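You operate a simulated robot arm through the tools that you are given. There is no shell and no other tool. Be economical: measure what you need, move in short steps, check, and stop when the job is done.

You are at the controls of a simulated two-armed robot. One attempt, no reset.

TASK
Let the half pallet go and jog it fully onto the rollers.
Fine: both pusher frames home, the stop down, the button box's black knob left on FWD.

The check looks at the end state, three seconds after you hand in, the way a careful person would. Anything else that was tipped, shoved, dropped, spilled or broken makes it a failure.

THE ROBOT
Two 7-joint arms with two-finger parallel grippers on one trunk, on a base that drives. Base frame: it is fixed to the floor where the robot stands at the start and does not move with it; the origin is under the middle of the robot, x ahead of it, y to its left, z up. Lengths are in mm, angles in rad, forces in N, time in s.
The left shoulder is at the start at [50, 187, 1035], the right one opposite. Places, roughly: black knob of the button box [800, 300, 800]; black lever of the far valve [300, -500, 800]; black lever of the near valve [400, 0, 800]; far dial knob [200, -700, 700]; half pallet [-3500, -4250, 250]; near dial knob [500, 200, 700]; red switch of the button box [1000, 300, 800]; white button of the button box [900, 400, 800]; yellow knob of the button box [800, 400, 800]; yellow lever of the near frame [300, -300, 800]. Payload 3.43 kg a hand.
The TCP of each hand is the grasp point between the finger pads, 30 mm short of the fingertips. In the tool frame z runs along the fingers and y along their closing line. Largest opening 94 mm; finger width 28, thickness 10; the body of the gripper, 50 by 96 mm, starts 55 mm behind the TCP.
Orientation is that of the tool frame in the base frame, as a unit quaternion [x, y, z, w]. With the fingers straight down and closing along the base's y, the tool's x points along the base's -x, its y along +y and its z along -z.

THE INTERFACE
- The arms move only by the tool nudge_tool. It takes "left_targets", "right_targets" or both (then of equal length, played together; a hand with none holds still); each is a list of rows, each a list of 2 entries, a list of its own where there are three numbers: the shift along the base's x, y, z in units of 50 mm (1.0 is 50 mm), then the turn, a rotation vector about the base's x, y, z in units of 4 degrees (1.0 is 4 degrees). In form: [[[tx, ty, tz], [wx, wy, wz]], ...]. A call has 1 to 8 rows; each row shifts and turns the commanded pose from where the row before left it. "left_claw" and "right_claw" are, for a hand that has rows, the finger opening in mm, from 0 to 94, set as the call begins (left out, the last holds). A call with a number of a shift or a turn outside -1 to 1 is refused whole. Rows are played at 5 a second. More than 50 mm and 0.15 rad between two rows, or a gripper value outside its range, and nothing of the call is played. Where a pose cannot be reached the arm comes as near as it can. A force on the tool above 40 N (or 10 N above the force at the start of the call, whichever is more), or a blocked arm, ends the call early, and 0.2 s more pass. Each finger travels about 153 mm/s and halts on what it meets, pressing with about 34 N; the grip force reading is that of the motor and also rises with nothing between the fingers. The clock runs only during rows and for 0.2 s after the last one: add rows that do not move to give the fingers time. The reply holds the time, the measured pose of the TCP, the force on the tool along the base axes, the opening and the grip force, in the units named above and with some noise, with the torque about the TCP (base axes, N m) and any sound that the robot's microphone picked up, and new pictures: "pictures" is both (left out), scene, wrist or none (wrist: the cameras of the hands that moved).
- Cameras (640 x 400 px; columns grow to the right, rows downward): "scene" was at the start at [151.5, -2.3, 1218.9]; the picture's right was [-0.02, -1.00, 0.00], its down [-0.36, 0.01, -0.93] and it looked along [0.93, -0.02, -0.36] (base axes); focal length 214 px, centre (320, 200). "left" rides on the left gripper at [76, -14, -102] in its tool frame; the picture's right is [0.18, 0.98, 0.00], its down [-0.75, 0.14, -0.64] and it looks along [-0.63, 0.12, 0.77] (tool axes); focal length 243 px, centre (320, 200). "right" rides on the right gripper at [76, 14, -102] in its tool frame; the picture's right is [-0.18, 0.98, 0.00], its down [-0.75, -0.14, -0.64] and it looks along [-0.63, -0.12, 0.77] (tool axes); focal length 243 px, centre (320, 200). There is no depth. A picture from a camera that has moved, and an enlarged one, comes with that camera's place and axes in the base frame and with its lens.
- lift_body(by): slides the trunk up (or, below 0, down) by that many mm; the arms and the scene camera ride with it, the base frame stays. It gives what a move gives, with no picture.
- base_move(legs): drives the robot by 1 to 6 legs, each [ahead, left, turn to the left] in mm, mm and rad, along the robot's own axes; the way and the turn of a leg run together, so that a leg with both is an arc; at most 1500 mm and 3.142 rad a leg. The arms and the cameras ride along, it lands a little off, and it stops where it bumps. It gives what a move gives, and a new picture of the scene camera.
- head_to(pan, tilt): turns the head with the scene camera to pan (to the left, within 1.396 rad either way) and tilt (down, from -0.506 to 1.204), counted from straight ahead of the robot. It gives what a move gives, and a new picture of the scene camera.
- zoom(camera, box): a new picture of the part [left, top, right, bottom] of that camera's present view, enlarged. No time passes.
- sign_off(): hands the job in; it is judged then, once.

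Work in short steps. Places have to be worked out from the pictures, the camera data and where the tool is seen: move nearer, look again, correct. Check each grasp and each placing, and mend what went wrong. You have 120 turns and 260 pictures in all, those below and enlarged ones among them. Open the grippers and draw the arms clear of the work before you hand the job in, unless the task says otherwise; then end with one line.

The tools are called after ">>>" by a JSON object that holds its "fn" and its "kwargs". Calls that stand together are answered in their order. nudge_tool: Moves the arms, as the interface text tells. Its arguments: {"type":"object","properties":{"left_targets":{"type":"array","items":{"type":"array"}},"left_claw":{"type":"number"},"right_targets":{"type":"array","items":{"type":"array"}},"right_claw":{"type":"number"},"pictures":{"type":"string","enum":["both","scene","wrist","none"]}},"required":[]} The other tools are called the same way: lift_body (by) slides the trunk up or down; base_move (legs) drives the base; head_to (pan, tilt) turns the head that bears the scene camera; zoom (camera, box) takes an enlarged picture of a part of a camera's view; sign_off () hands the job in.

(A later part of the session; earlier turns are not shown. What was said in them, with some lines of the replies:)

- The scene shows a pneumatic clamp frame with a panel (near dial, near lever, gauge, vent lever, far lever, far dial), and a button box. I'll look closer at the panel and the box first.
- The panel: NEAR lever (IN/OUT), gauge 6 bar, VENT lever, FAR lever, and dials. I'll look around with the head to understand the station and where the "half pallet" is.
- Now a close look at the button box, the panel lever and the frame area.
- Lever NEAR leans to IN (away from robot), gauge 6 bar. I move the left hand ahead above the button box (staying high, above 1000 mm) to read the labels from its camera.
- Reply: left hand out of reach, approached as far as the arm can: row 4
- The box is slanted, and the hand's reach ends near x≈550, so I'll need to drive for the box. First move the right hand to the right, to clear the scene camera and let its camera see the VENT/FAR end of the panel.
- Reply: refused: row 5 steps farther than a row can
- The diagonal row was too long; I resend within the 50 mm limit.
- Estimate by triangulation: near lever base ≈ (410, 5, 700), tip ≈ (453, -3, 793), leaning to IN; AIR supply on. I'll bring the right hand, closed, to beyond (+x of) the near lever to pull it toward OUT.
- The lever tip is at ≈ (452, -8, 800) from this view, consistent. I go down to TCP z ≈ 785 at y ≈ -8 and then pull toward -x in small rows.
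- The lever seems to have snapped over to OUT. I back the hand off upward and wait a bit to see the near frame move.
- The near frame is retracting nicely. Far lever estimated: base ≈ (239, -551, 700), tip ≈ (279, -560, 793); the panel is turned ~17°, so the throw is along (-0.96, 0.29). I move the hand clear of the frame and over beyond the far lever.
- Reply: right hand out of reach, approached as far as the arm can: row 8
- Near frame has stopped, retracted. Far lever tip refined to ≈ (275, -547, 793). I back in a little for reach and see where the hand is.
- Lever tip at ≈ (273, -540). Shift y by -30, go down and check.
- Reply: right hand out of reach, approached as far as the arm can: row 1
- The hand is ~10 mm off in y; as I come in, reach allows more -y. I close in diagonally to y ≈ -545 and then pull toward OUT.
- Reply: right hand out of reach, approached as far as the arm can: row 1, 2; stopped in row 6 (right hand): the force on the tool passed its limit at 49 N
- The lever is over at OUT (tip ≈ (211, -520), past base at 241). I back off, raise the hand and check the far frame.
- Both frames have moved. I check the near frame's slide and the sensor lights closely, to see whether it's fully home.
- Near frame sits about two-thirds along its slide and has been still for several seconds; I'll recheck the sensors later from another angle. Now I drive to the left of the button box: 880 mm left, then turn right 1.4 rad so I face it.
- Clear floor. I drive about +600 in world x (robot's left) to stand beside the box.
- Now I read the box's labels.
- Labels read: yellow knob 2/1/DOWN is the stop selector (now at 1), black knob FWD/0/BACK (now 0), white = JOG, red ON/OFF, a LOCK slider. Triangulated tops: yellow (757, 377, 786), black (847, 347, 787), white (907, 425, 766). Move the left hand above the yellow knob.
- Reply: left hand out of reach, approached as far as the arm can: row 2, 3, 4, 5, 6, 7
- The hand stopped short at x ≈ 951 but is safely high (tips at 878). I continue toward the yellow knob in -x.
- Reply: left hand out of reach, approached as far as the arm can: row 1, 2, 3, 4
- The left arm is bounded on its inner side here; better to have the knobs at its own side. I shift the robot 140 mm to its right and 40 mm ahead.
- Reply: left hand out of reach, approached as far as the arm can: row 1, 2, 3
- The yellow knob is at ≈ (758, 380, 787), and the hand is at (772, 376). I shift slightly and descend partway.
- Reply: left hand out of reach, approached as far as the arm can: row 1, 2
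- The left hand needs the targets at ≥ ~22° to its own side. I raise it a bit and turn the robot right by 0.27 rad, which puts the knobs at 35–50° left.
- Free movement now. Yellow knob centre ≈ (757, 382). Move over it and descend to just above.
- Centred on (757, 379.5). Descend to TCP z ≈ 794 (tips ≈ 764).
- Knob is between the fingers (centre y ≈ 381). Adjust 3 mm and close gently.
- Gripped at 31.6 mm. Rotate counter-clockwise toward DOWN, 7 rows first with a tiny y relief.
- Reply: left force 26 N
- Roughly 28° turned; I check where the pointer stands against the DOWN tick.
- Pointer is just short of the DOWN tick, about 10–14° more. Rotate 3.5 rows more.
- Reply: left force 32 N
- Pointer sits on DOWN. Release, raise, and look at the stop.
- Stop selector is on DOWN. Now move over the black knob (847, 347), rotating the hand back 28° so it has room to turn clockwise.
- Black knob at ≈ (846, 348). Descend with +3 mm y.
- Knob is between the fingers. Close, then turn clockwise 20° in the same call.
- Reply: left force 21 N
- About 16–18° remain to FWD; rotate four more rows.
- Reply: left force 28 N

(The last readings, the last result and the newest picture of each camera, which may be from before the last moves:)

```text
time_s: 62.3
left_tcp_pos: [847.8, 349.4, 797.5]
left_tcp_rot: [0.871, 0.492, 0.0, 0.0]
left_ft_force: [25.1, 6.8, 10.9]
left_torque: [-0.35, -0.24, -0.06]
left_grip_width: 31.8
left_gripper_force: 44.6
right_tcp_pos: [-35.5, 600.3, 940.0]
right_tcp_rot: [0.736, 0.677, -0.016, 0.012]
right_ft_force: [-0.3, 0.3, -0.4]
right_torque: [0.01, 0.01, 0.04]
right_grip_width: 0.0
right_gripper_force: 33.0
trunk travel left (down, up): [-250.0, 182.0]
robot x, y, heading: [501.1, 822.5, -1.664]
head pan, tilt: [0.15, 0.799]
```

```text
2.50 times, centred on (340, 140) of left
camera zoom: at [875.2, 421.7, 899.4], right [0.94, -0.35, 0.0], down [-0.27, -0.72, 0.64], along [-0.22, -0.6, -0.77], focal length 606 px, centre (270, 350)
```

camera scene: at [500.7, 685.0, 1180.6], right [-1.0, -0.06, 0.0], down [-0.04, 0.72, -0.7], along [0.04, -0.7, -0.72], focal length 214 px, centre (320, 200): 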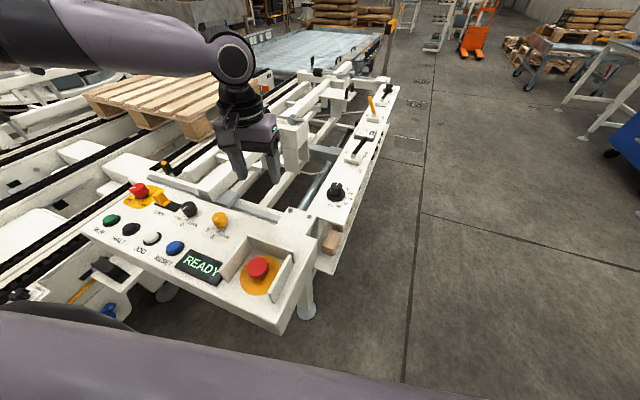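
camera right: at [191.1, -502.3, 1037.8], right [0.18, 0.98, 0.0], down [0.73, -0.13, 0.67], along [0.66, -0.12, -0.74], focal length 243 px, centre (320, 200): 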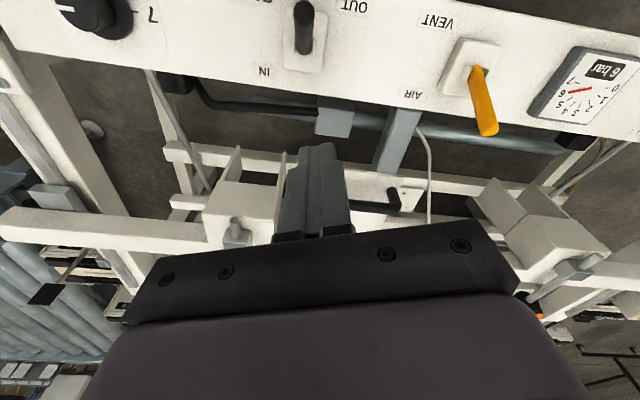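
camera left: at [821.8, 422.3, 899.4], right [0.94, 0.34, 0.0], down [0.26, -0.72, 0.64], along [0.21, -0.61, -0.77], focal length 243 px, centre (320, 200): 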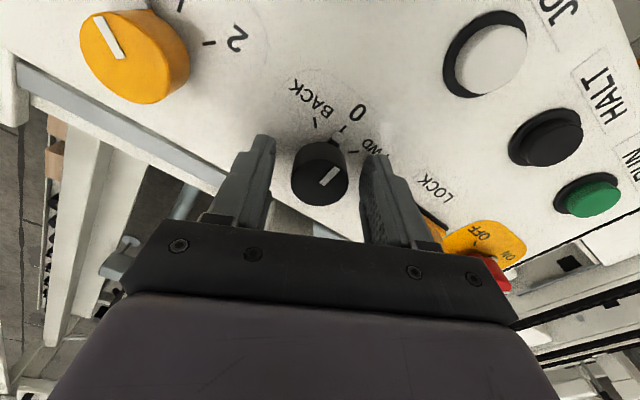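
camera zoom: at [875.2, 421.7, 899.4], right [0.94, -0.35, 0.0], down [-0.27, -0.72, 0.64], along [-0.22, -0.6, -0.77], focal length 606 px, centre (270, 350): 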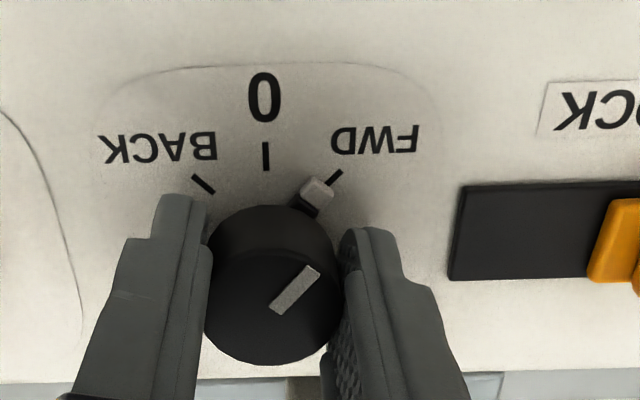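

Practically on FWD; 2° more, then release and rise, looking at the scene.

>>> {"fn": "nudge_tool", "kwargs": {"left_targets": [[[0, 0, 0], [0, 0, -0.5]], [[0, 0, 0], [0, 0, 0]]], "pictures": "none"}}

>>> {"fn": "nudge_tool", "kwargs": {"left_targets": [[[0, 0, 0], [0, 0, 0]], [[0, 0, 0], [0, 0, 0]], [[0, 0, 0.9], [0, 0, 0]], [[0, 0.5, 0.6], [0, 0, 0]], [[0.5, 0.6, 0], [0, 0, 0]], [[0.5, 0.5, 0], [0, 0, 0]], [[0, 0, 0], [0, 0, 0]]], "left_claw": 54, "pictures": "both"}}

>>> {"fn": "zoom", "kwargs": {"camera": "left", "box": [60, 0, 420, 220]}}

```text
time_s: 62.9
left_tcp_pos: [848.2, 348.7, 796.6]
left_tcp_rot: [0.879, 0.477, 0.0, 0.001]
left_ft_force: [29.6, 5.8, 14.1]
left_torque: [0.03, 0.3, -0.03]
left_grip_width: 31.9
left_gripper_force: 44.8
right_tcp_pos: [-35.3, 602.4, 940.2]
right_tcp_rot: [0.735, 0.678, -0.016, 0.011]
right_ft_force: [0.9, -0.1, -0.8]
right_torque: [0.0, -0.01, 0.01]
right_grip_width: 0.0
right_gripper_force: 32.8
trunk travel left (down, up): [-250.0, 182.0]
robot x, y, heading: [502.5, 822.3, -1.661]
head pan, tilt: [0.15, 0.799]
```

```text
time_s: 64.5
left_tcp_pos: [895.0, 429.0, 872.1]
left_tcp_rot: [0.88, 0.476, -0.002, 0.0]
left_ft_force: [-0.3, -0.2, -0.1]
left_torque: [0.0, -0.02, -0.01]
left_grip_width: 53.8
left_gripper_force: 0.1
right_tcp_pos: [-36.0, 599.9, 939.3]
right_tcp_rot: [0.736, 0.677, -0.015, 0.01]
right_ft_force: [0.3, 0.5, 0.6]
right_torque: [-0.01, 0.01, -0.02]
right_grip_width: 0.0
right_gripper_force: 32.8
trunk travel left (down, up): [-250.0, 182.0]
robot x, y, heading: [498.7, 820.9, -1.657]
head pan, tilt: [0.15, 0.799]
camera scene: at [500.8, 685.0, 1180.6], right [-1.0, -0.06, 0.0], down [-0.04, 0.72, -0.7], along [0.04, -0.7, -0.72], focal length 214 px, centre (320, 200)
camera left: at [925.0, 501.1, 974.3], right [0.92, -0.38, 0.0], down [-0.29, -0.71, 0.64], along [-0.25, -0.59, -0.77], focal length 243 px, centre (320, 200)
```

scene: 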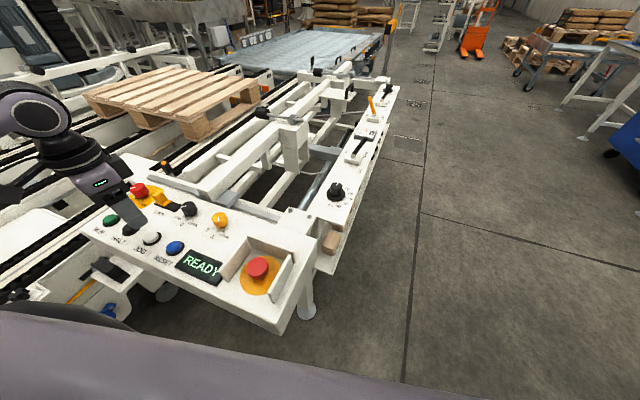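
left: 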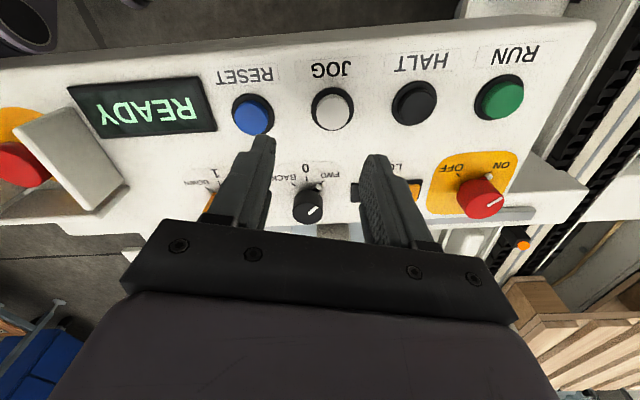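

```text
1.78 times, centred on (240, 110) of left
camera zoom: at [925.0, 501.1, 974.3], right [0.92, -0.38, 0.0], down [-0.29, -0.71, 0.64], along [-0.25, -0.59, -0.77], focal length 431 px, centre (462, 360)
```

zoom: 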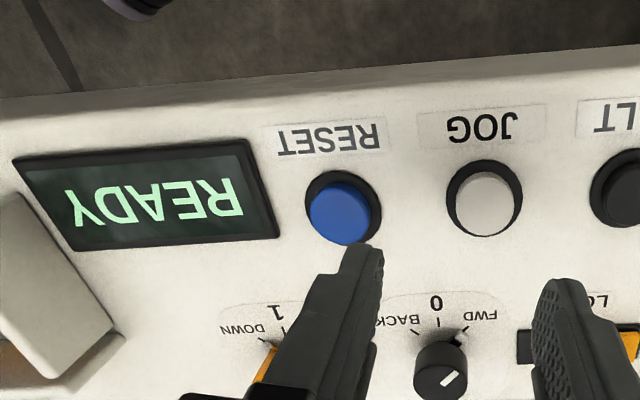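

READY shown, red on ON. Before jogging I check the pallet path: stop lowered and frames clear.

>>> {"fn": "head_to", "kwargs": {"pan": 0.35, "tilt": 0.5}}

>>> {"fn": "zoom", "kwargs": {"camera": "scene", "box": [200, 100, 480, 280]}}

```text
time_s: 65.3
left_tcp_pos: [895.8, 428.5, 871.0]
left_tcp_rot: [0.879, 0.477, 0.0, 0.0]
left_ft_force: [-0.8, 0.7, 0.3]
left_torque: [0.01, 0.02, 0.02]
left_grip_width: 53.9
left_gripper_force: 0.1
right_tcp_pos: [-36.5, 598.7, 939.2]
right_tcp_rot: [0.735, 0.677, -0.015, 0.01]
right_ft_force: [-0.6, 0.4, 0.1]
right_torque: [0.0, 0.03, -0.01]
right_grip_width: 0.0
right_gripper_force: 33.2
trunk travel left (down, up): [-250.0, 182.0]
robot x, y, heading: [501.7, 823.4, -1.659]
head pan, tilt: [0.351, 0.499]
camera scene: at [519.4, 677.6, 1206.5], right [-0.97, -0.26, 0.0], down [-0.12, 0.46, -0.88], along [0.23, -0.85, -0.48], focal length 214 px, centre (320, 200)
```

scene: 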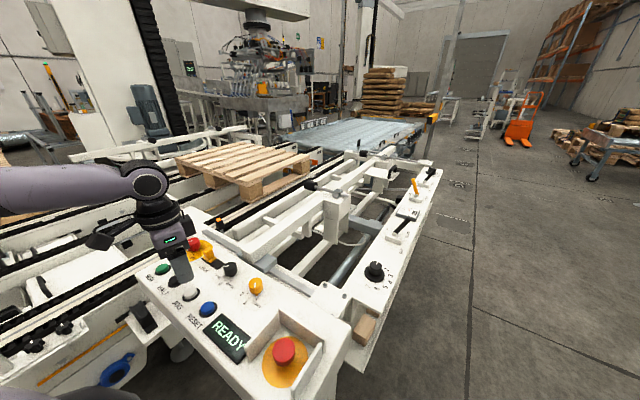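

```text
2.22 times, centred on (340, 190) of scene
camera zoom: at [519.4, 677.6, 1206.5], right [-0.97, -0.26, 0.0], down [-0.12, 0.46, -0.88], along [0.23, -0.85, -0.48], focal length 477 px, centre (276, 222)
```

zoom: 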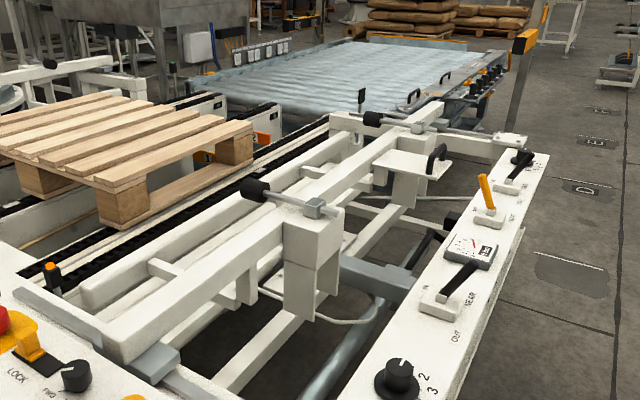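

Path looks clear. Now position closed left fingers over the white JOG button (≈ (906, 429), top z ≈ 766) just above it.

>>> {"fn": "nudge_tool", "kwargs": {"left_targets": [[[0.2, 0.02, 0], [0, 0, 0]], [[0, 0, -0.7], [0, 0, 0]], [[0, 0, -0.5], [0, 0, 0]], [[0, 0, 0], [0, 0, 0]]], "left_claw": 0, "pictures": "wrist"}}

>>> {"fn": "zoom", "kwargs": {"camera": "scene", "box": [120, 220, 260, 360]}}

```text
time_s: 66.3
left_tcp_pos: [905.3, 429.2, 812.5]
left_tcp_rot: [0.879, 0.477, -0.002, -0.001]
left_ft_force: [0.7, 0.4, -0.3]
left_torque: [0.01, -0.01, -0.03]
left_grip_width: 0.2
left_gripper_force: 33.0
right_tcp_pos: [-36.6, 600.6, 939.3]
right_tcp_rot: [0.735, 0.677, -0.016, 0.011]
right_ft_force: [1.0, -0.3, -0.1]
right_torque: [-0.01, 0.03, 0.01]
right_grip_width: 0.0
right_gripper_force: 33.2
trunk travel left (down, up): [-250.0, 182.0]
robot x, y, heading: [499.6, 822.0, -1.653]
head pan, tilt: [0.351, 0.499]
camera left: at [935.4, 500.4, 915.5], right [0.92, -0.38, 0.0], down [-0.29, -0.71, 0.64], along [-0.25, -0.59, -0.77], focal length 243 px, centre (320, 200)
```

left: 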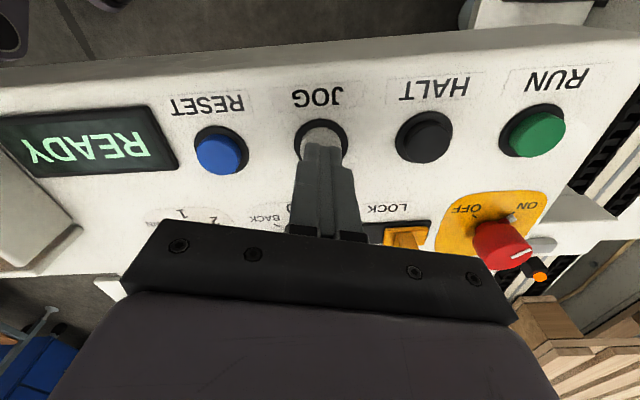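

```text
2.86 times, centred on (190, 290) of scene
camera zoom: at [519.5, 677.6, 1206.5], right [-0.97, -0.26, 0.0], down [-0.12, 0.46, -0.88], along [0.23, -0.85, -0.48], focal length 613 px, centre (691, -57)
```

zoom: 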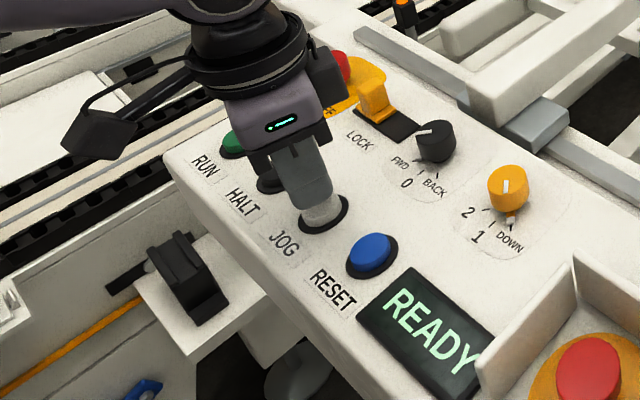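

Fingertips are centred over JOG. Press down in small rows and hold briefly.

>>> {"fn": "nudge_tool", "kwargs": {"left_targets": [[[0, 0, -0.25], [0, 0, 0]], [[0, 0, -0.08], [0, 0, 0]], [[0, 0, -0.06], [0, 0, 0]], [[0, 0, -0.06], [0, 0, 0]], [[0, 0, 0], [0, 0, 0]]], "pictures": "scene"}}

>>> {"fn": "zoom", "kwargs": {"camera": "scene", "box": [120, 220, 260, 360]}}

```text
time_s: 67.5
left_tcp_pos: [904.4, 429.1, 792.5]
left_tcp_rot: [0.879, 0.477, -0.002, 0.003]
left_ft_force: [2.7, 6.2, 36.8]
left_torque: [0.25, -0.11, 0.03]
left_grip_width: 0.0
left_gripper_force: 32.9
right_tcp_pos: [-37.5, 602.5, 938.6]
right_tcp_rot: [0.735, 0.678, -0.016, 0.013]
right_ft_force: [1.1, -0.1, -0.3]
right_torque: [-0.03, 0.01, 0.01]
right_grip_width: 0.1
right_gripper_force: 33.0
trunk travel left (down, up): [-250.0, 182.0]
robot x, y, heading: [504.2, 824.2, -1.657]
head pan, tilt: [0.351, 0.499]
heard: click
camera scene: at [517.4, 680.2, 1207.3], right [-0.97, -0.26, 0.0], down [-0.12, 0.46, -0.88], along [0.23, -0.85, -0.48], focal length 214 px, centre (320, 200)
```

scene: 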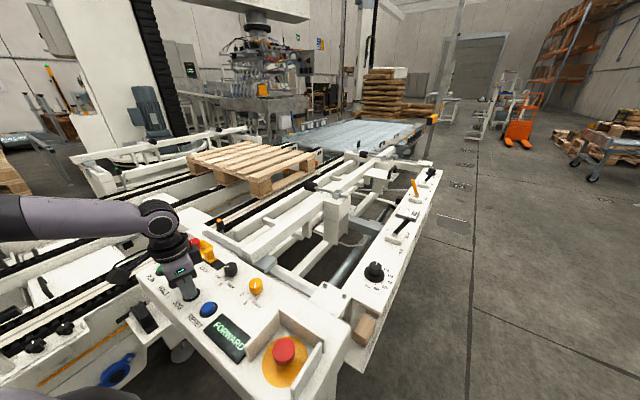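

```text
2.86 times, centred on (190, 290) of scene
camera zoom: at [517.4, 680.2, 1207.3], right [-0.97, -0.26, 0.0], down [-0.12, 0.46, -0.88], along [0.23, -0.85, -0.48], focal length 613 px, centre (691, -57)
```

zoom: 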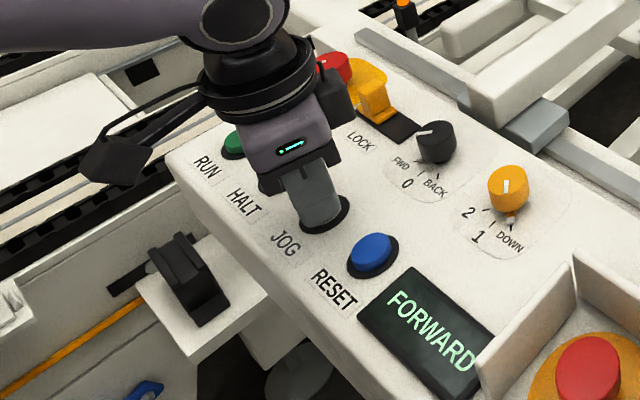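

JOG works: display FORWARD and the pallet is moving. Hold for 1.6 s and see its speed.

>>> {"fn": "nudge_tool", "kwargs": {"left_targets": [[[0, 0, 0.01], [0, 0, 0]], [[0, 0, 0], [0, 0, 0]], [[0, 0, 0], [0, 0, 0]], [[0, 0, 0], [0, 0, 0]], [[0, 0, 0], [0, 0, 0]], [[0, 0, 0], [0, 0, 0]], [[0, 0, 0], [0, 0, 0]], [[0, 0, 0], [0, 0, 0]]], "pictures": "scene"}}

>>> {"fn": "zoom", "kwargs": {"camera": "scene", "box": [170, 90, 450, 250]}}

```text
time_s: 69.3
left_tcp_pos: [905.4, 429.4, 792.8]
left_tcp_rot: [0.879, 0.477, -0.002, 0.004]
left_ft_force: [5.4, 1.8, 37.6]
left_torque: [0.16, -0.28, -0.01]
left_grip_width: 0.1
left_gripper_force: 32.9
right_tcp_pos: [-37.9, 601.9, 939.3]
right_tcp_rot: [0.736, 0.677, -0.016, 0.014]
right_ft_force: [1.4, -0.1, 0.5]
right_torque: [0.02, 0.02, 0.0]
right_grip_width: 0.0
right_gripper_force: 33.4
trunk travel left (down, up): [-250.0, 182.0]
robot x, y, heading: [501.3, 824.8, -1.657]
head pan, tilt: [0.351, 0.499]
camera scene: at [517.6, 679.9, 1207.0], right [-0.97, -0.26, 0.0], down [-0.12, 0.46, -0.88], along [0.23, -0.85, -0.48], focal length 214 px, centre (320, 200)
```

scene: 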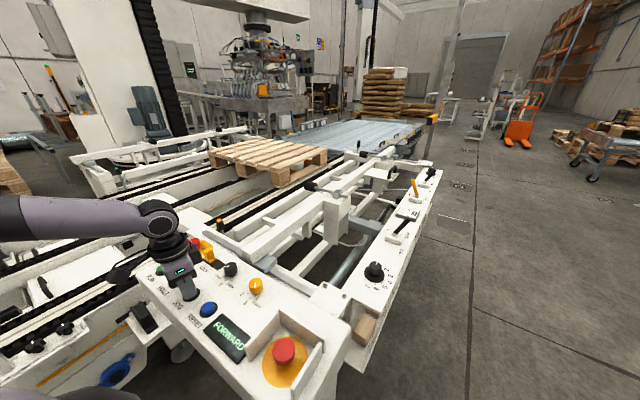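

```text
2.29 times, centred on (310, 170) of scene
camera zoom: at [517.6, 679.9, 1207.0], right [-0.97, -0.26, 0.0], down [-0.12, 0.46, -0.88], along [0.23, -0.85, -0.48], focal length 490 px, centre (343, 269)
```

zoom: 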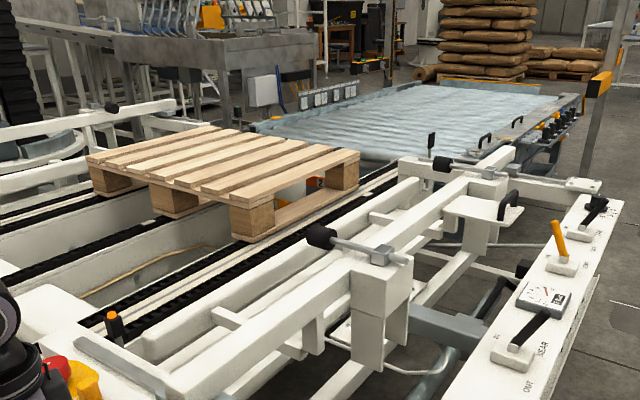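

Moving well, roughly 100 mm/s. Continue holding in 1.6 s pieces with checks.

>>> {"fn": "nudge_tool", "kwargs": {"left_targets": [[[0, 0, 0], [0, 0, 0]], [[0, 0, 0], [0, 0, 0]], [[0, 0, 0], [0, 0, 0]], [[0, 0, 0], [0, 0, 0]], [[0, 0, 0], [0, 0, 0]], [[0, 0, 0], [0, 0, 0]], [[0, 0, 0], [0, 0, 0]], [[0, 0, 0], [0, 0, 0]]], "pictures": "none"}}

>>> {"fn": "zoom", "kwargs": {"camera": "scene", "box": [170, 90, 450, 250]}}

```text
time_s: 71.1
left_tcp_pos: [905.2, 428.9, 792.5]
left_tcp_rot: [0.879, 0.476, -0.002, 0.004]
left_ft_force: [6.9, 0.4, 36.8]
left_torque: [0.12, -0.26, 0.01]
left_grip_width: 0.2
left_gripper_force: 33.1
right_tcp_pos: [-38.2, 603.0, 938.6]
right_tcp_rot: [0.735, 0.678, -0.014, 0.012]
right_ft_force: [-0.2, -0.6, 0.4]
right_torque: [0.04, 0.0, 0.02]
right_grip_width: 0.2
right_gripper_force: 32.7
trunk travel left (down, up): [-250.0, 182.0]
robot x, y, heading: [501.7, 822.1, -1.659]
head pan, tilt: [0.351, 0.499]
```

```text
2.29 times, centred on (310, 170) of scene
camera zoom: at [517.6, 679.9, 1207.0], right [-0.97, -0.26, 0.0], down [-0.12, 0.46, -0.88], along [0.23, -0.85, -0.48], focal length 490 px, centre (343, 269)
```

zoom: 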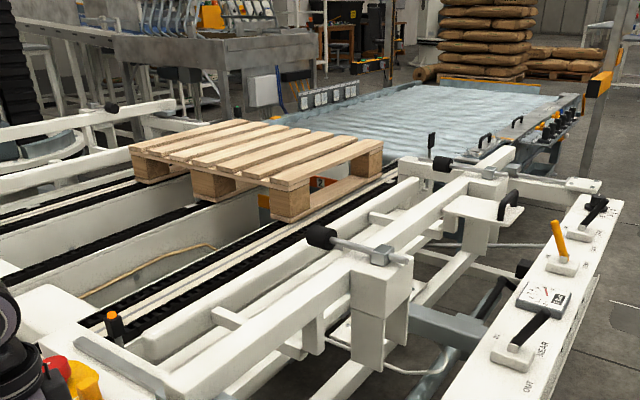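

Continue holding (two pieces), then check.

>>> {"fn": "nudge_tool", "kwargs": {"left_targets": [[[0, 0, 0], [0, 0, 0]], [[0, 0, 0], [0, 0, 0]], [[0, 0, 0], [0, 0, 0]], [[0, 0, 0], [0, 0, 0]], [[0, 0, 0], [0, 0, 0]], [[0, 0, 0], [0, 0, 0]], [[0, 0, 0], [0, 0, 0]], [[0, 0, 0], [0, 0, 0]]], "pictures": "none"}}

>>> {"fn": "nudge_tool", "kwargs": {"left_targets": [[[0, 0, 0], [0, 0, 0]], [[0, 0, 0], [0, 0, 0]], [[0, 0, 0], [0, 0, 0]], [[0, 0, 0], [0, 0, 0]], [[0, 0, 0], [0, 0, 0]], [[0, 0, 0], [0, 0, 0]], [[0, 0, 0], [0, 0, 0]], [[0, 0, 0], [0, 0, 0]]], "pictures": "none"}}

>>> {"fn": "zoom", "kwargs": {"camera": "scene", "box": [170, 90, 450, 250]}}

```text
time_s: 72.9
left_tcp_pos: [904.9, 429.4, 792.0]
left_tcp_rot: [0.879, 0.477, -0.002, 0.004]
left_ft_force: [6.3, 1.4, 37.1]
left_torque: [0.17, -0.26, 0.01]
left_grip_width: 0.0
left_gripper_force: 32.9
right_tcp_pos: [-36.9, 602.0, 937.9]
right_tcp_rot: [0.736, 0.677, -0.014, 0.012]
right_ft_force: [-0.3, -0.2, -0.5]
right_torque: [-0.04, -0.01, 0.0]
right_grip_width: 0.1
right_gripper_force: 33.4
trunk travel left (down, up): [-250.0, 182.0]
robot x, y, heading: [499.0, 823.5, -1.657]
head pan, tilt: [0.351, 0.499]
```

```text
time_s: 74.7
left_tcp_pos: [904.1, 430.3, 793.2]
left_tcp_rot: [0.879, 0.476, -0.002, 0.003]
left_ft_force: [3.9, 1.9, 36.6]
left_torque: [0.14, -0.17, 0.02]
left_grip_width: 0.0
left_gripper_force: 33.0
right_tcp_pos: [-37.9, 602.3, 938.5]
right_tcp_rot: [0.735, 0.677, -0.015, 0.012]
right_ft_force: [-0.2, -0.4, 0.6]
right_torque: [-0.05, 0.02, -0.02]
right_grip_width: 0.0
right_gripper_force: 33.2
trunk travel left (down, up): [-250.0, 182.0]
robot x, y, heading: [502.1, 823.6, -1.661]
head pan, tilt: [0.351, 0.499]
```

```text
2.29 times, centred on (310, 170) of scene
camera zoom: at [517.5, 679.9, 1207.0], right [-0.97, -0.26, 0.0], down [-0.12, 0.46, -0.88], along [0.23, -0.85, -0.48], focal length 490 px, centre (343, 269)
```

zoom: 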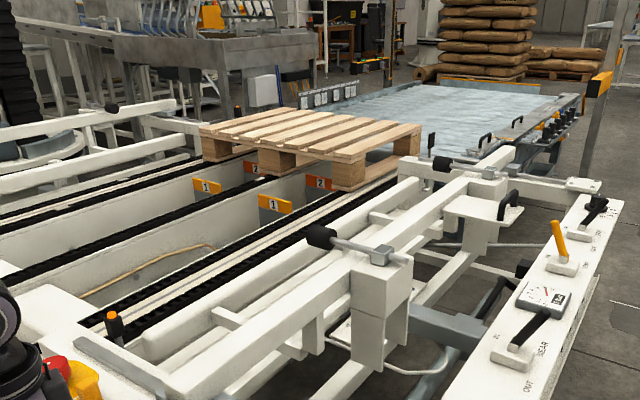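

Stops "1" and "2" are seen, both down. Pallet is reaching the end of the chains; keep holding.

>>> {"fn": "nudge_tool", "kwargs": {"left_targets": [[[0, 0, 0], [0, 0, 0]], [[0, 0, 0], [0, 0, 0]], [[0, 0, 0], [0, 0, 0]], [[0, 0, 0], [0, 0, 0]], [[0, 0, 0], [0, 0, 0]], [[0, 0, 0], [0, 0, 0]], [[0, 0, 0], [0, 0, 0]], [[0, 0, 0], [0, 0, 0]]], "pictures": "none"}}

>>> {"fn": "nudge_tool", "kwargs": {"left_targets": [[[0, 0, 0], [0, 0, 0]], [[0, 0, 0], [0, 0, 0]], [[0, 0, 0], [0, 0, 0]], [[0, 0, 0], [0, 0, 0]], [[0, 0, 0], [0, 0, 0]], [[0, 0, 0], [0, 0, 0]], [[0, 0, 0], [0, 0, 0]], [[0, 0, 0], [0, 0, 0]]], "pictures": "none"}}

>>> {"fn": "zoom", "kwargs": {"camera": "scene", "box": [170, 90, 450, 250]}}

```text
time_s: 76.5
left_tcp_pos: [903.9, 429.7, 791.7]
left_tcp_rot: [0.879, 0.476, -0.002, 0.003]
left_ft_force: [2.4, 1.0, 36.6]
left_torque: [0.14, -0.13, 0.03]
left_grip_width: 0.0
left_gripper_force: 33.3
right_tcp_pos: [-38.5, 601.9, 937.9]
right_tcp_rot: [0.735, 0.678, -0.014, 0.013]
right_ft_force: [0.1, -0.5, -0.2]
right_torque: [-0.03, -0.02, -0.03]
right_grip_width: 0.0
right_gripper_force: 32.8
trunk travel left (down, up): [-250.0, 182.0]
robot x, y, heading: [504.3, 825.7, -1.66]
head pan, tilt: [0.351, 0.499]
```

```text
time_s: 78.3
left_tcp_pos: [904.4, 429.5, 792.5]
left_tcp_rot: [0.88, 0.476, -0.002, 0.003]
left_ft_force: [2.0, 1.4, 36.1]
left_torque: [0.15, -0.13, 0.0]
left_grip_width: 0.1
left_gripper_force: 33.1
right_tcp_pos: [-38.9, 602.5, 938.5]
right_tcp_rot: [0.736, 0.677, -0.015, 0.011]
right_ft_force: [-0.2, -0.2, -0.2]
right_torque: [0.02, -0.01, 0.02]
right_grip_width: 0.3
right_gripper_force: 32.9
trunk travel left (down, up): [-250.0, 182.0]
robot x, y, heading: [499.7, 821.3, -1.664]
head pan, tilt: [0.351, 0.499]
```

```text
2.29 times, centred on (310, 170) of scene
camera zoom: at [517.4, 679.8, 1207.0], right [-0.97, -0.26, 0.0], down [-0.12, 0.46, -0.88], along [0.23, -0.85, -0.48], focal length 490 px, centre (343, 269)
```

zoom: 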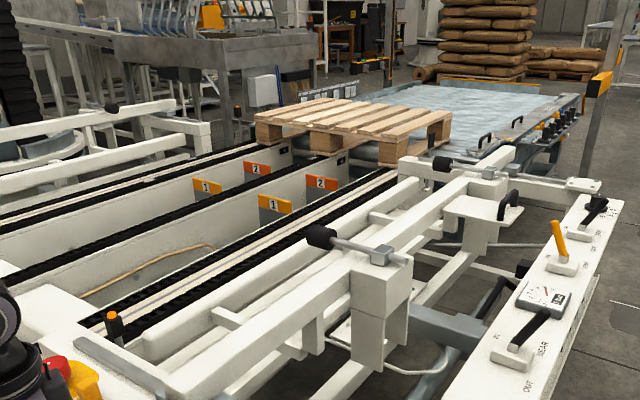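

Half over onto the rollers. Keep holding.

>>> {"fn": "nudge_tool", "kwargs": {"left_targets": [[[0, 0, 0], [0, 0, 0]], [[0, 0, 0], [0, 0, 0]], [[0, 0, 0], [0, 0, 0]], [[0, 0, 0], [0, 0, 0]], [[0, 0, 0], [0, 0, 0]], [[0, 0, 0], [0, 0, 0]], [[0, 0, 0], [0, 0, 0]], [[0, 0, 0], [0, 0, 0]]], "pictures": "none"}}

>>> {"fn": "nudge_tool", "kwargs": {"left_targets": [[[0, 0, 0], [0, 0, 0]], [[0, 0, 0], [0, 0, 0]], [[0, 0, 0], [0, 0, 0]], [[0, 0, 0], [0, 0, 0]], [[0, 0, 0], [0, 0, 0]], [[0, 0, 0], [0, 0, 0]], [[0, 0, 0], [0, 0, 0]], [[0, 0, 0], [0, 0, 0]]], "pictures": "none"}}

>>> {"fn": "zoom", "kwargs": {"camera": "scene", "box": [170, 90, 450, 250]}}

```text
time_s: 80.1
left_tcp_pos: [903.5, 429.4, 792.3]
left_tcp_rot: [0.879, 0.477, -0.003, 0.003]
left_ft_force: [1.3, 0.5, 35.7]
left_torque: [0.12, -0.1, 0.01]
left_grip_width: 0.0
left_gripper_force: 32.4
right_tcp_pos: [-38.1, 601.1, 938.0]
right_tcp_rot: [0.735, 0.678, -0.015, 0.013]
right_ft_force: [0.2, 0.5, 0.3]
right_torque: [0.02, -0.03, 0.0]
right_grip_width: 0.0
right_gripper_force: 33.1
trunk travel left (down, up): [-250.0, 182.0]
robot x, y, heading: [500.9, 824.1, -1.663]
head pan, tilt: [0.351, 0.499]
```

```text
time_s: 81.9
left_tcp_pos: [905.0, 429.1, 791.9]
left_tcp_rot: [0.879, 0.477, -0.002, 0.003]
left_ft_force: [0.9, 0.5, 36.1]
left_torque: [0.12, -0.13, -0.04]
left_grip_width: 0.2
left_gripper_force: 32.9
right_tcp_pos: [-38.7, 603.6, 938.1]
right_tcp_rot: [0.735, 0.677, -0.015, 0.012]
right_ft_force: [0.0, -0.6, -0.7]
right_torque: [0.03, 0.04, -0.01]
right_grip_width: 0.1
right_gripper_force: 33.4
trunk travel left (down, up): [-250.0, 182.0]
robot x, y, heading: [500.8, 825.2, -1.661]
head pan, tilt: [0.351, 0.499]
```

```text
2.29 times, centred on (310, 170) of scene
camera zoom: at [517.3, 679.8, 1207.0], right [-0.97, -0.26, 0.0], down [-0.12, 0.46, -0.88], along [0.23, -0.85, -0.48], focal length 490 px, centre (343, 269)
```

zoom: 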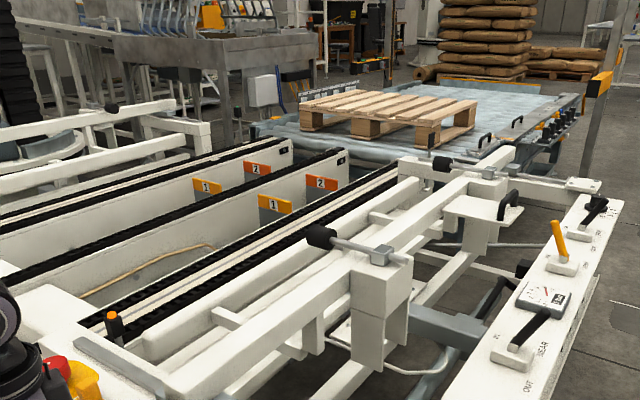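

Almost clear of the chains; one or two more pieces for a margin.

>>> {"fn": "nudge_tool", "kwargs": {"left_targets": [[[0, 0, 0], [0, 0, 0]], [[0, 0, 0], [0, 0, 0]], [[0, 0, 0], [0, 0, 0]], [[0, 0, 0], [0, 0, 0]], [[0, 0, 0], [0, 0, 0]], [[0, 0, 0], [0, 0, 0]], [[0, 0, 0], [0, 0, 0]], [[0, 0, 0], [0, 0, 0]]], "pictures": "none"}}

>>> {"fn": "zoom", "kwargs": {"camera": "scene", "box": [240, 100, 440, 220]}}

```text
time_s: 83.7
left_tcp_pos: [903.5, 429.7, 792.7]
left_tcp_rot: [0.879, 0.476, -0.003, 0.003]
left_ft_force: [-0.4, 0.8, 36.9]
left_torque: [0.17, -0.13, -0.01]
left_grip_width: 0.0
left_gripper_force: 32.6
right_tcp_pos: [-38.7, 602.3, 937.7]
right_tcp_rot: [0.735, 0.678, -0.015, 0.012]
right_ft_force: [0.7, 0.5, -0.7]
right_torque: [0.03, 0.01, -0.03]
right_grip_width: 0.1
right_gripper_force: 33.2
trunk travel left (down, up): [-250.0, 182.0]
robot x, y, heading: [501.8, 821.0, -1.664]
head pan, tilt: [0.351, 0.499]
```

```text
3.20 times, centred on (340, 160) of scene
camera zoom: at [517.3, 679.8, 1207.0], right [-0.97, -0.26, 0.0], down [-0.12, 0.46, -0.88], along [0.23, -0.85, -0.48], focal length 686 px, centre (256, 328)
```

zoom: 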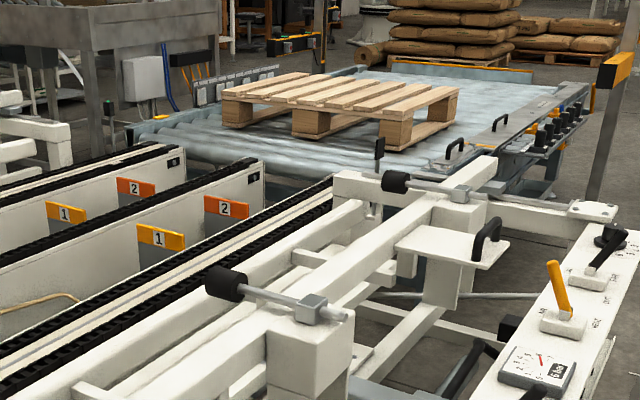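

The pallet is fully on the rollers with a margin. Release JOG by lifting the hand and look again.

>>> {"fn": "nudge_tool", "kwargs": {"left_targets": [[[0, 0, 0.9], [0, 0, 0]], [[0, 0, 0.9], [0, 0, 0]], [[0, 0.6, 0.6], [0, 0, 0]], [[0, 0.9, 0.3], [0, 0, 0]], [[0, 0, 0], [0, 0, 0]]], "left_claw": 60, "pictures": "both"}}

>>> {"fn": "zoom", "kwargs": {"camera": "scene", "box": [240, 100, 440, 220]}}

>>> {"fn": "zoom", "kwargs": {"camera": "scene", "box": [120, 200, 360, 380]}}

```text
time_s: 84.9
left_tcp_pos: [904.4, 506.9, 922.6]
left_tcp_rot: [0.879, 0.478, -0.001, -0.001]
left_ft_force: [-0.2, -0.3, 0.1]
left_torque: [-0.01, 0.01, -0.01]
left_grip_width: 59.9
left_gripper_force: 0.0
right_tcp_pos: [-36.1, 601.2, 937.8]
right_tcp_rot: [0.735, 0.678, -0.015, 0.01]
right_ft_force: [0.1, -0.3, 0.5]
right_torque: [0.02, 0.0, 0.02]
right_grip_width: 0.0
right_gripper_force: 32.7
trunk travel left (down, up): [-250.0, 182.0]
robot x, y, heading: [502.6, 827.1, -1.658]
head pan, tilt: [0.351, 0.499]
camera scene: at [519.5, 677.5, 1206.5], right [-0.97, -0.26, 0.0], down [-0.12, 0.46, -0.88], along [0.23, -0.85, -0.48], focal length 214 px, centre (320, 200)
camera left: at [934.4, 578.3, 1025.5], right [0.92, -0.38, 0.0], down [-0.29, -0.71, 0.64], along [-0.25, -0.59, -0.77], focal length 243 px, centre (320, 200)
```

scene: 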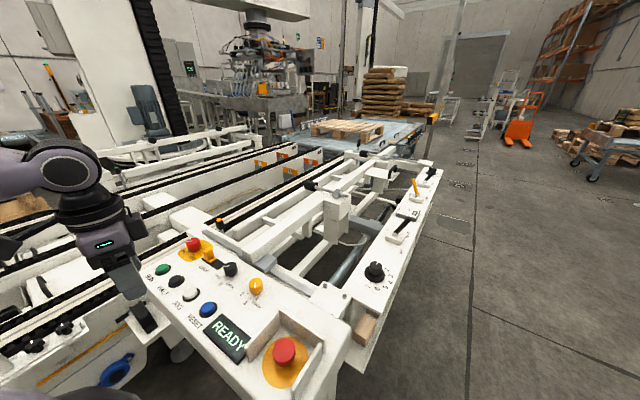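
left: 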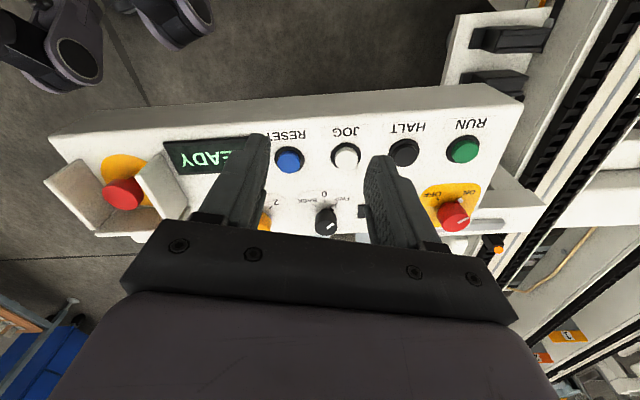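

```text
3.20 times, centred on (340, 160) of scene
camera zoom: at [519.5, 677.5, 1206.5], right [-0.97, -0.26, 0.0], down [-0.12, 0.46, -0.88], along [0.23, -0.85, -0.48], focal length 686 px, centre (256, 328)
```

zoom: 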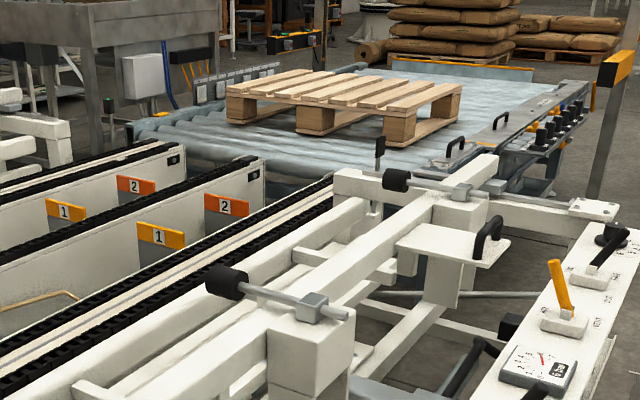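

```text
2.22 times, centred on (240, 290) of scene
camera zoom: at [519.5, 677.5, 1206.5], right [-0.97, -0.26, 0.0], down [-0.12, 0.46, -0.88], along [0.23, -0.85, -0.48], focal length 477 px, centre (498, 0)
```

zoom: 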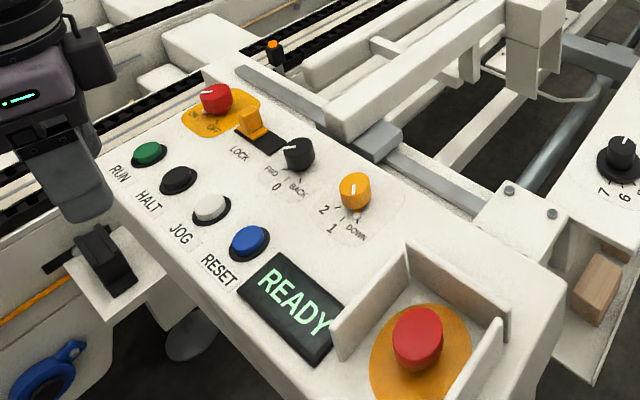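

READY, JOG popped back, pallet level on the rollers, stops down. The posts with lights are photo-eyes. I verify the far frame's position and that nothing is drifting.

>>> {"fn": "head_to", "kwargs": {"pan": 0.6, "tilt": 0.35}}

>>> {"fn": "zoom", "kwargs": {"camera": "scene", "box": [160, 100, 420, 260]}}

```text
time_s: 85.7
left_tcp_pos: [906.0, 507.7, 923.4]
left_tcp_rot: [0.879, 0.477, -0.001, 0.0]
left_ft_force: [0.3, -0.2, -0.7]
left_torque: [0.04, -0.01, -0.01]
left_grip_width: 60.0
left_gripper_force: 0.0
right_tcp_pos: [-37.0, 600.2, 939.2]
right_tcp_rot: [0.735, 0.677, -0.016, 0.011]
right_ft_force: [0.2, -0.1, 0.7]
right_torque: [0.03, 0.0, 0.0]
right_grip_width: 0.0
right_gripper_force: 33.4
trunk travel left (down, up): [-250.0, 182.0]
robot x, y, heading: [505.6, 823.7, -1.656]
head pan, tilt: [0.6, 0.351]
camera scene: at [541.4, 684.2, 1220.2], right [-0.87, -0.49, 0.0], down [-0.17, 0.3, -0.94], along [0.46, -0.82, -0.34], focal length 214 px, centre (320, 200)
```

scene: 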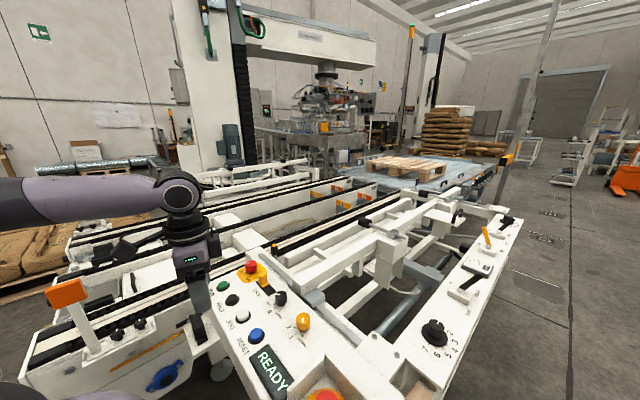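

```text
2.46 times, centred on (290, 180) of scene
camera zoom: at [541.4, 684.2, 1220.2], right [-0.87, -0.49, 0.0], down [-0.17, 0.3, -0.94], along [0.46, -0.82, -0.34], focal length 528 px, centre (394, 249)
```

zoom: 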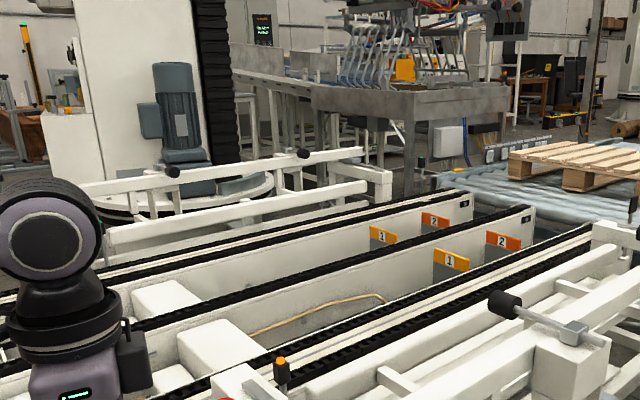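

Both frames are back, pallet is on the rollers. I open both grippers, raise the left arm, and back the robot away from the box.

>>> {"fn": "nudge_tool", "kwargs": {"left_targets": [[[0, 0, 0.9], [0, 0, 0]], [[0, 0.9, 0], [0, 0, 0]], [[0, 0, 0], [0, 0, 0]]], "right_targets": [[[0, 0, 0], [0, 0, 0]], [[0, 0, 0], [0, 0, 0]], [[0, 0, 0], [0, 0, 0]]], "left_claw": 90, "right_claw": 90, "pictures": "none"}}

>>> {"fn": "base_move", "kwargs": {"legs": [[-250, 0, 0]]}}

>>> {"fn": "zoom", "kwargs": {"camera": "scene", "box": [160, 120, 560, 370]}}

```text
time_s: 86.5
left_tcp_pos: [905.9, 552.1, 967.4]
left_tcp_rot: [0.879, 0.478, -0.001, 0.0]
left_ft_force: [-0.3, -0.5, 0.9]
left_torque: [0.01, 0.0, -0.02]
left_grip_width: 89.8
left_gripper_force: 0.2
right_tcp_pos: [-37.2, 600.9, 938.9]
right_tcp_rot: [0.736, 0.677, -0.015, 0.01]
right_ft_force: [-0.3, 0.0, 0.2]
right_torque: [-0.01, 0.01, 0.01]
right_grip_width: 90.2
right_gripper_force: 0.0
trunk travel left (down, up): [-250.0, 182.0]
robot x, y, heading: [503.9, 822.5, -1.656]
head pan, tilt: [0.6, 0.351]
```

```text
time_s: 88.3
left_tcp_pos: [930.4, 802.6, 967.6]
left_tcp_rot: [0.878, 0.48, -0.002, 0.0]
left_ft_force: [0.2, 0.5, -0.3]
left_torque: [-0.04, 0.01, -0.01]
left_grip_width: 89.9
left_gripper_force: 0.0
right_tcp_pos: [-13.0, 844.2, 938.9]
right_tcp_rot: [0.733, 0.68, -0.016, 0.011]
right_ft_force: [0.8, -0.7, 0.2]
right_torque: [-0.01, -0.01, 0.0]
right_grip_width: 90.0
right_gripper_force: 0.0
trunk travel left (down, up): [-250.0, 182.0]
robot x, y, heading: [523.6, 1073.5, -1.653]
head pan, tilt: [0.6, 0.351]
camera scene: at [563.7, 932.8, 1220.3], right [-0.87, -0.5, 0.0], down [-0.17, 0.3, -0.94], along [0.47, -0.82, -0.34], focal length 214 px, centre (320, 200)
```

scene: 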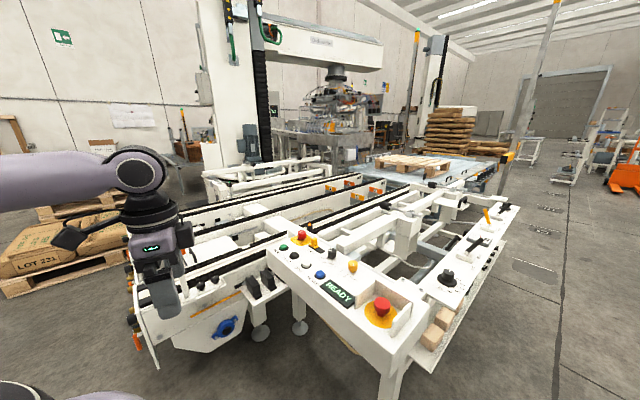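

```text
1.60 times, centred on (360, 245) of scene
camera zoom: at [563.7, 932.8, 1220.3], right [-0.87, -0.5, 0.0], down [-0.17, 0.3, -0.94], along [0.47, -0.82, -0.34], focal length 343 px, centre (256, 128)
```

zoom: 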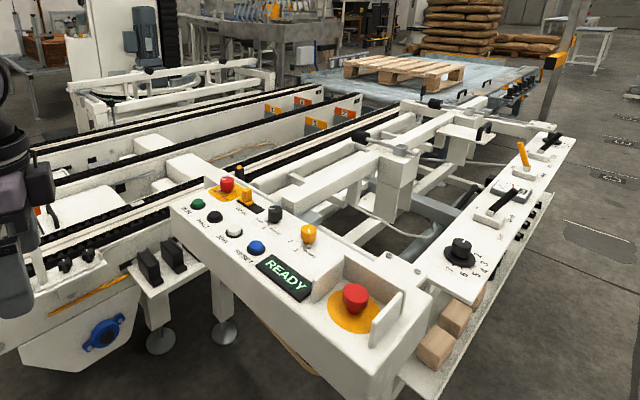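

Everything is in its end state: pallet on the rollers, frames home, stops down, black knob on FWD, arms clear, so I hand in.

>>> {"fn": "sign_off", "kwargs": {}}

```text
The job is handed in.
```

I released the half pallet and jogged it fully onto the rollers. Both pusher frames are drawn back, though I judged that from the pictures because I found no home signal. The stop is down, the black knob is on FWD, and the grippers are open with the arms clear.
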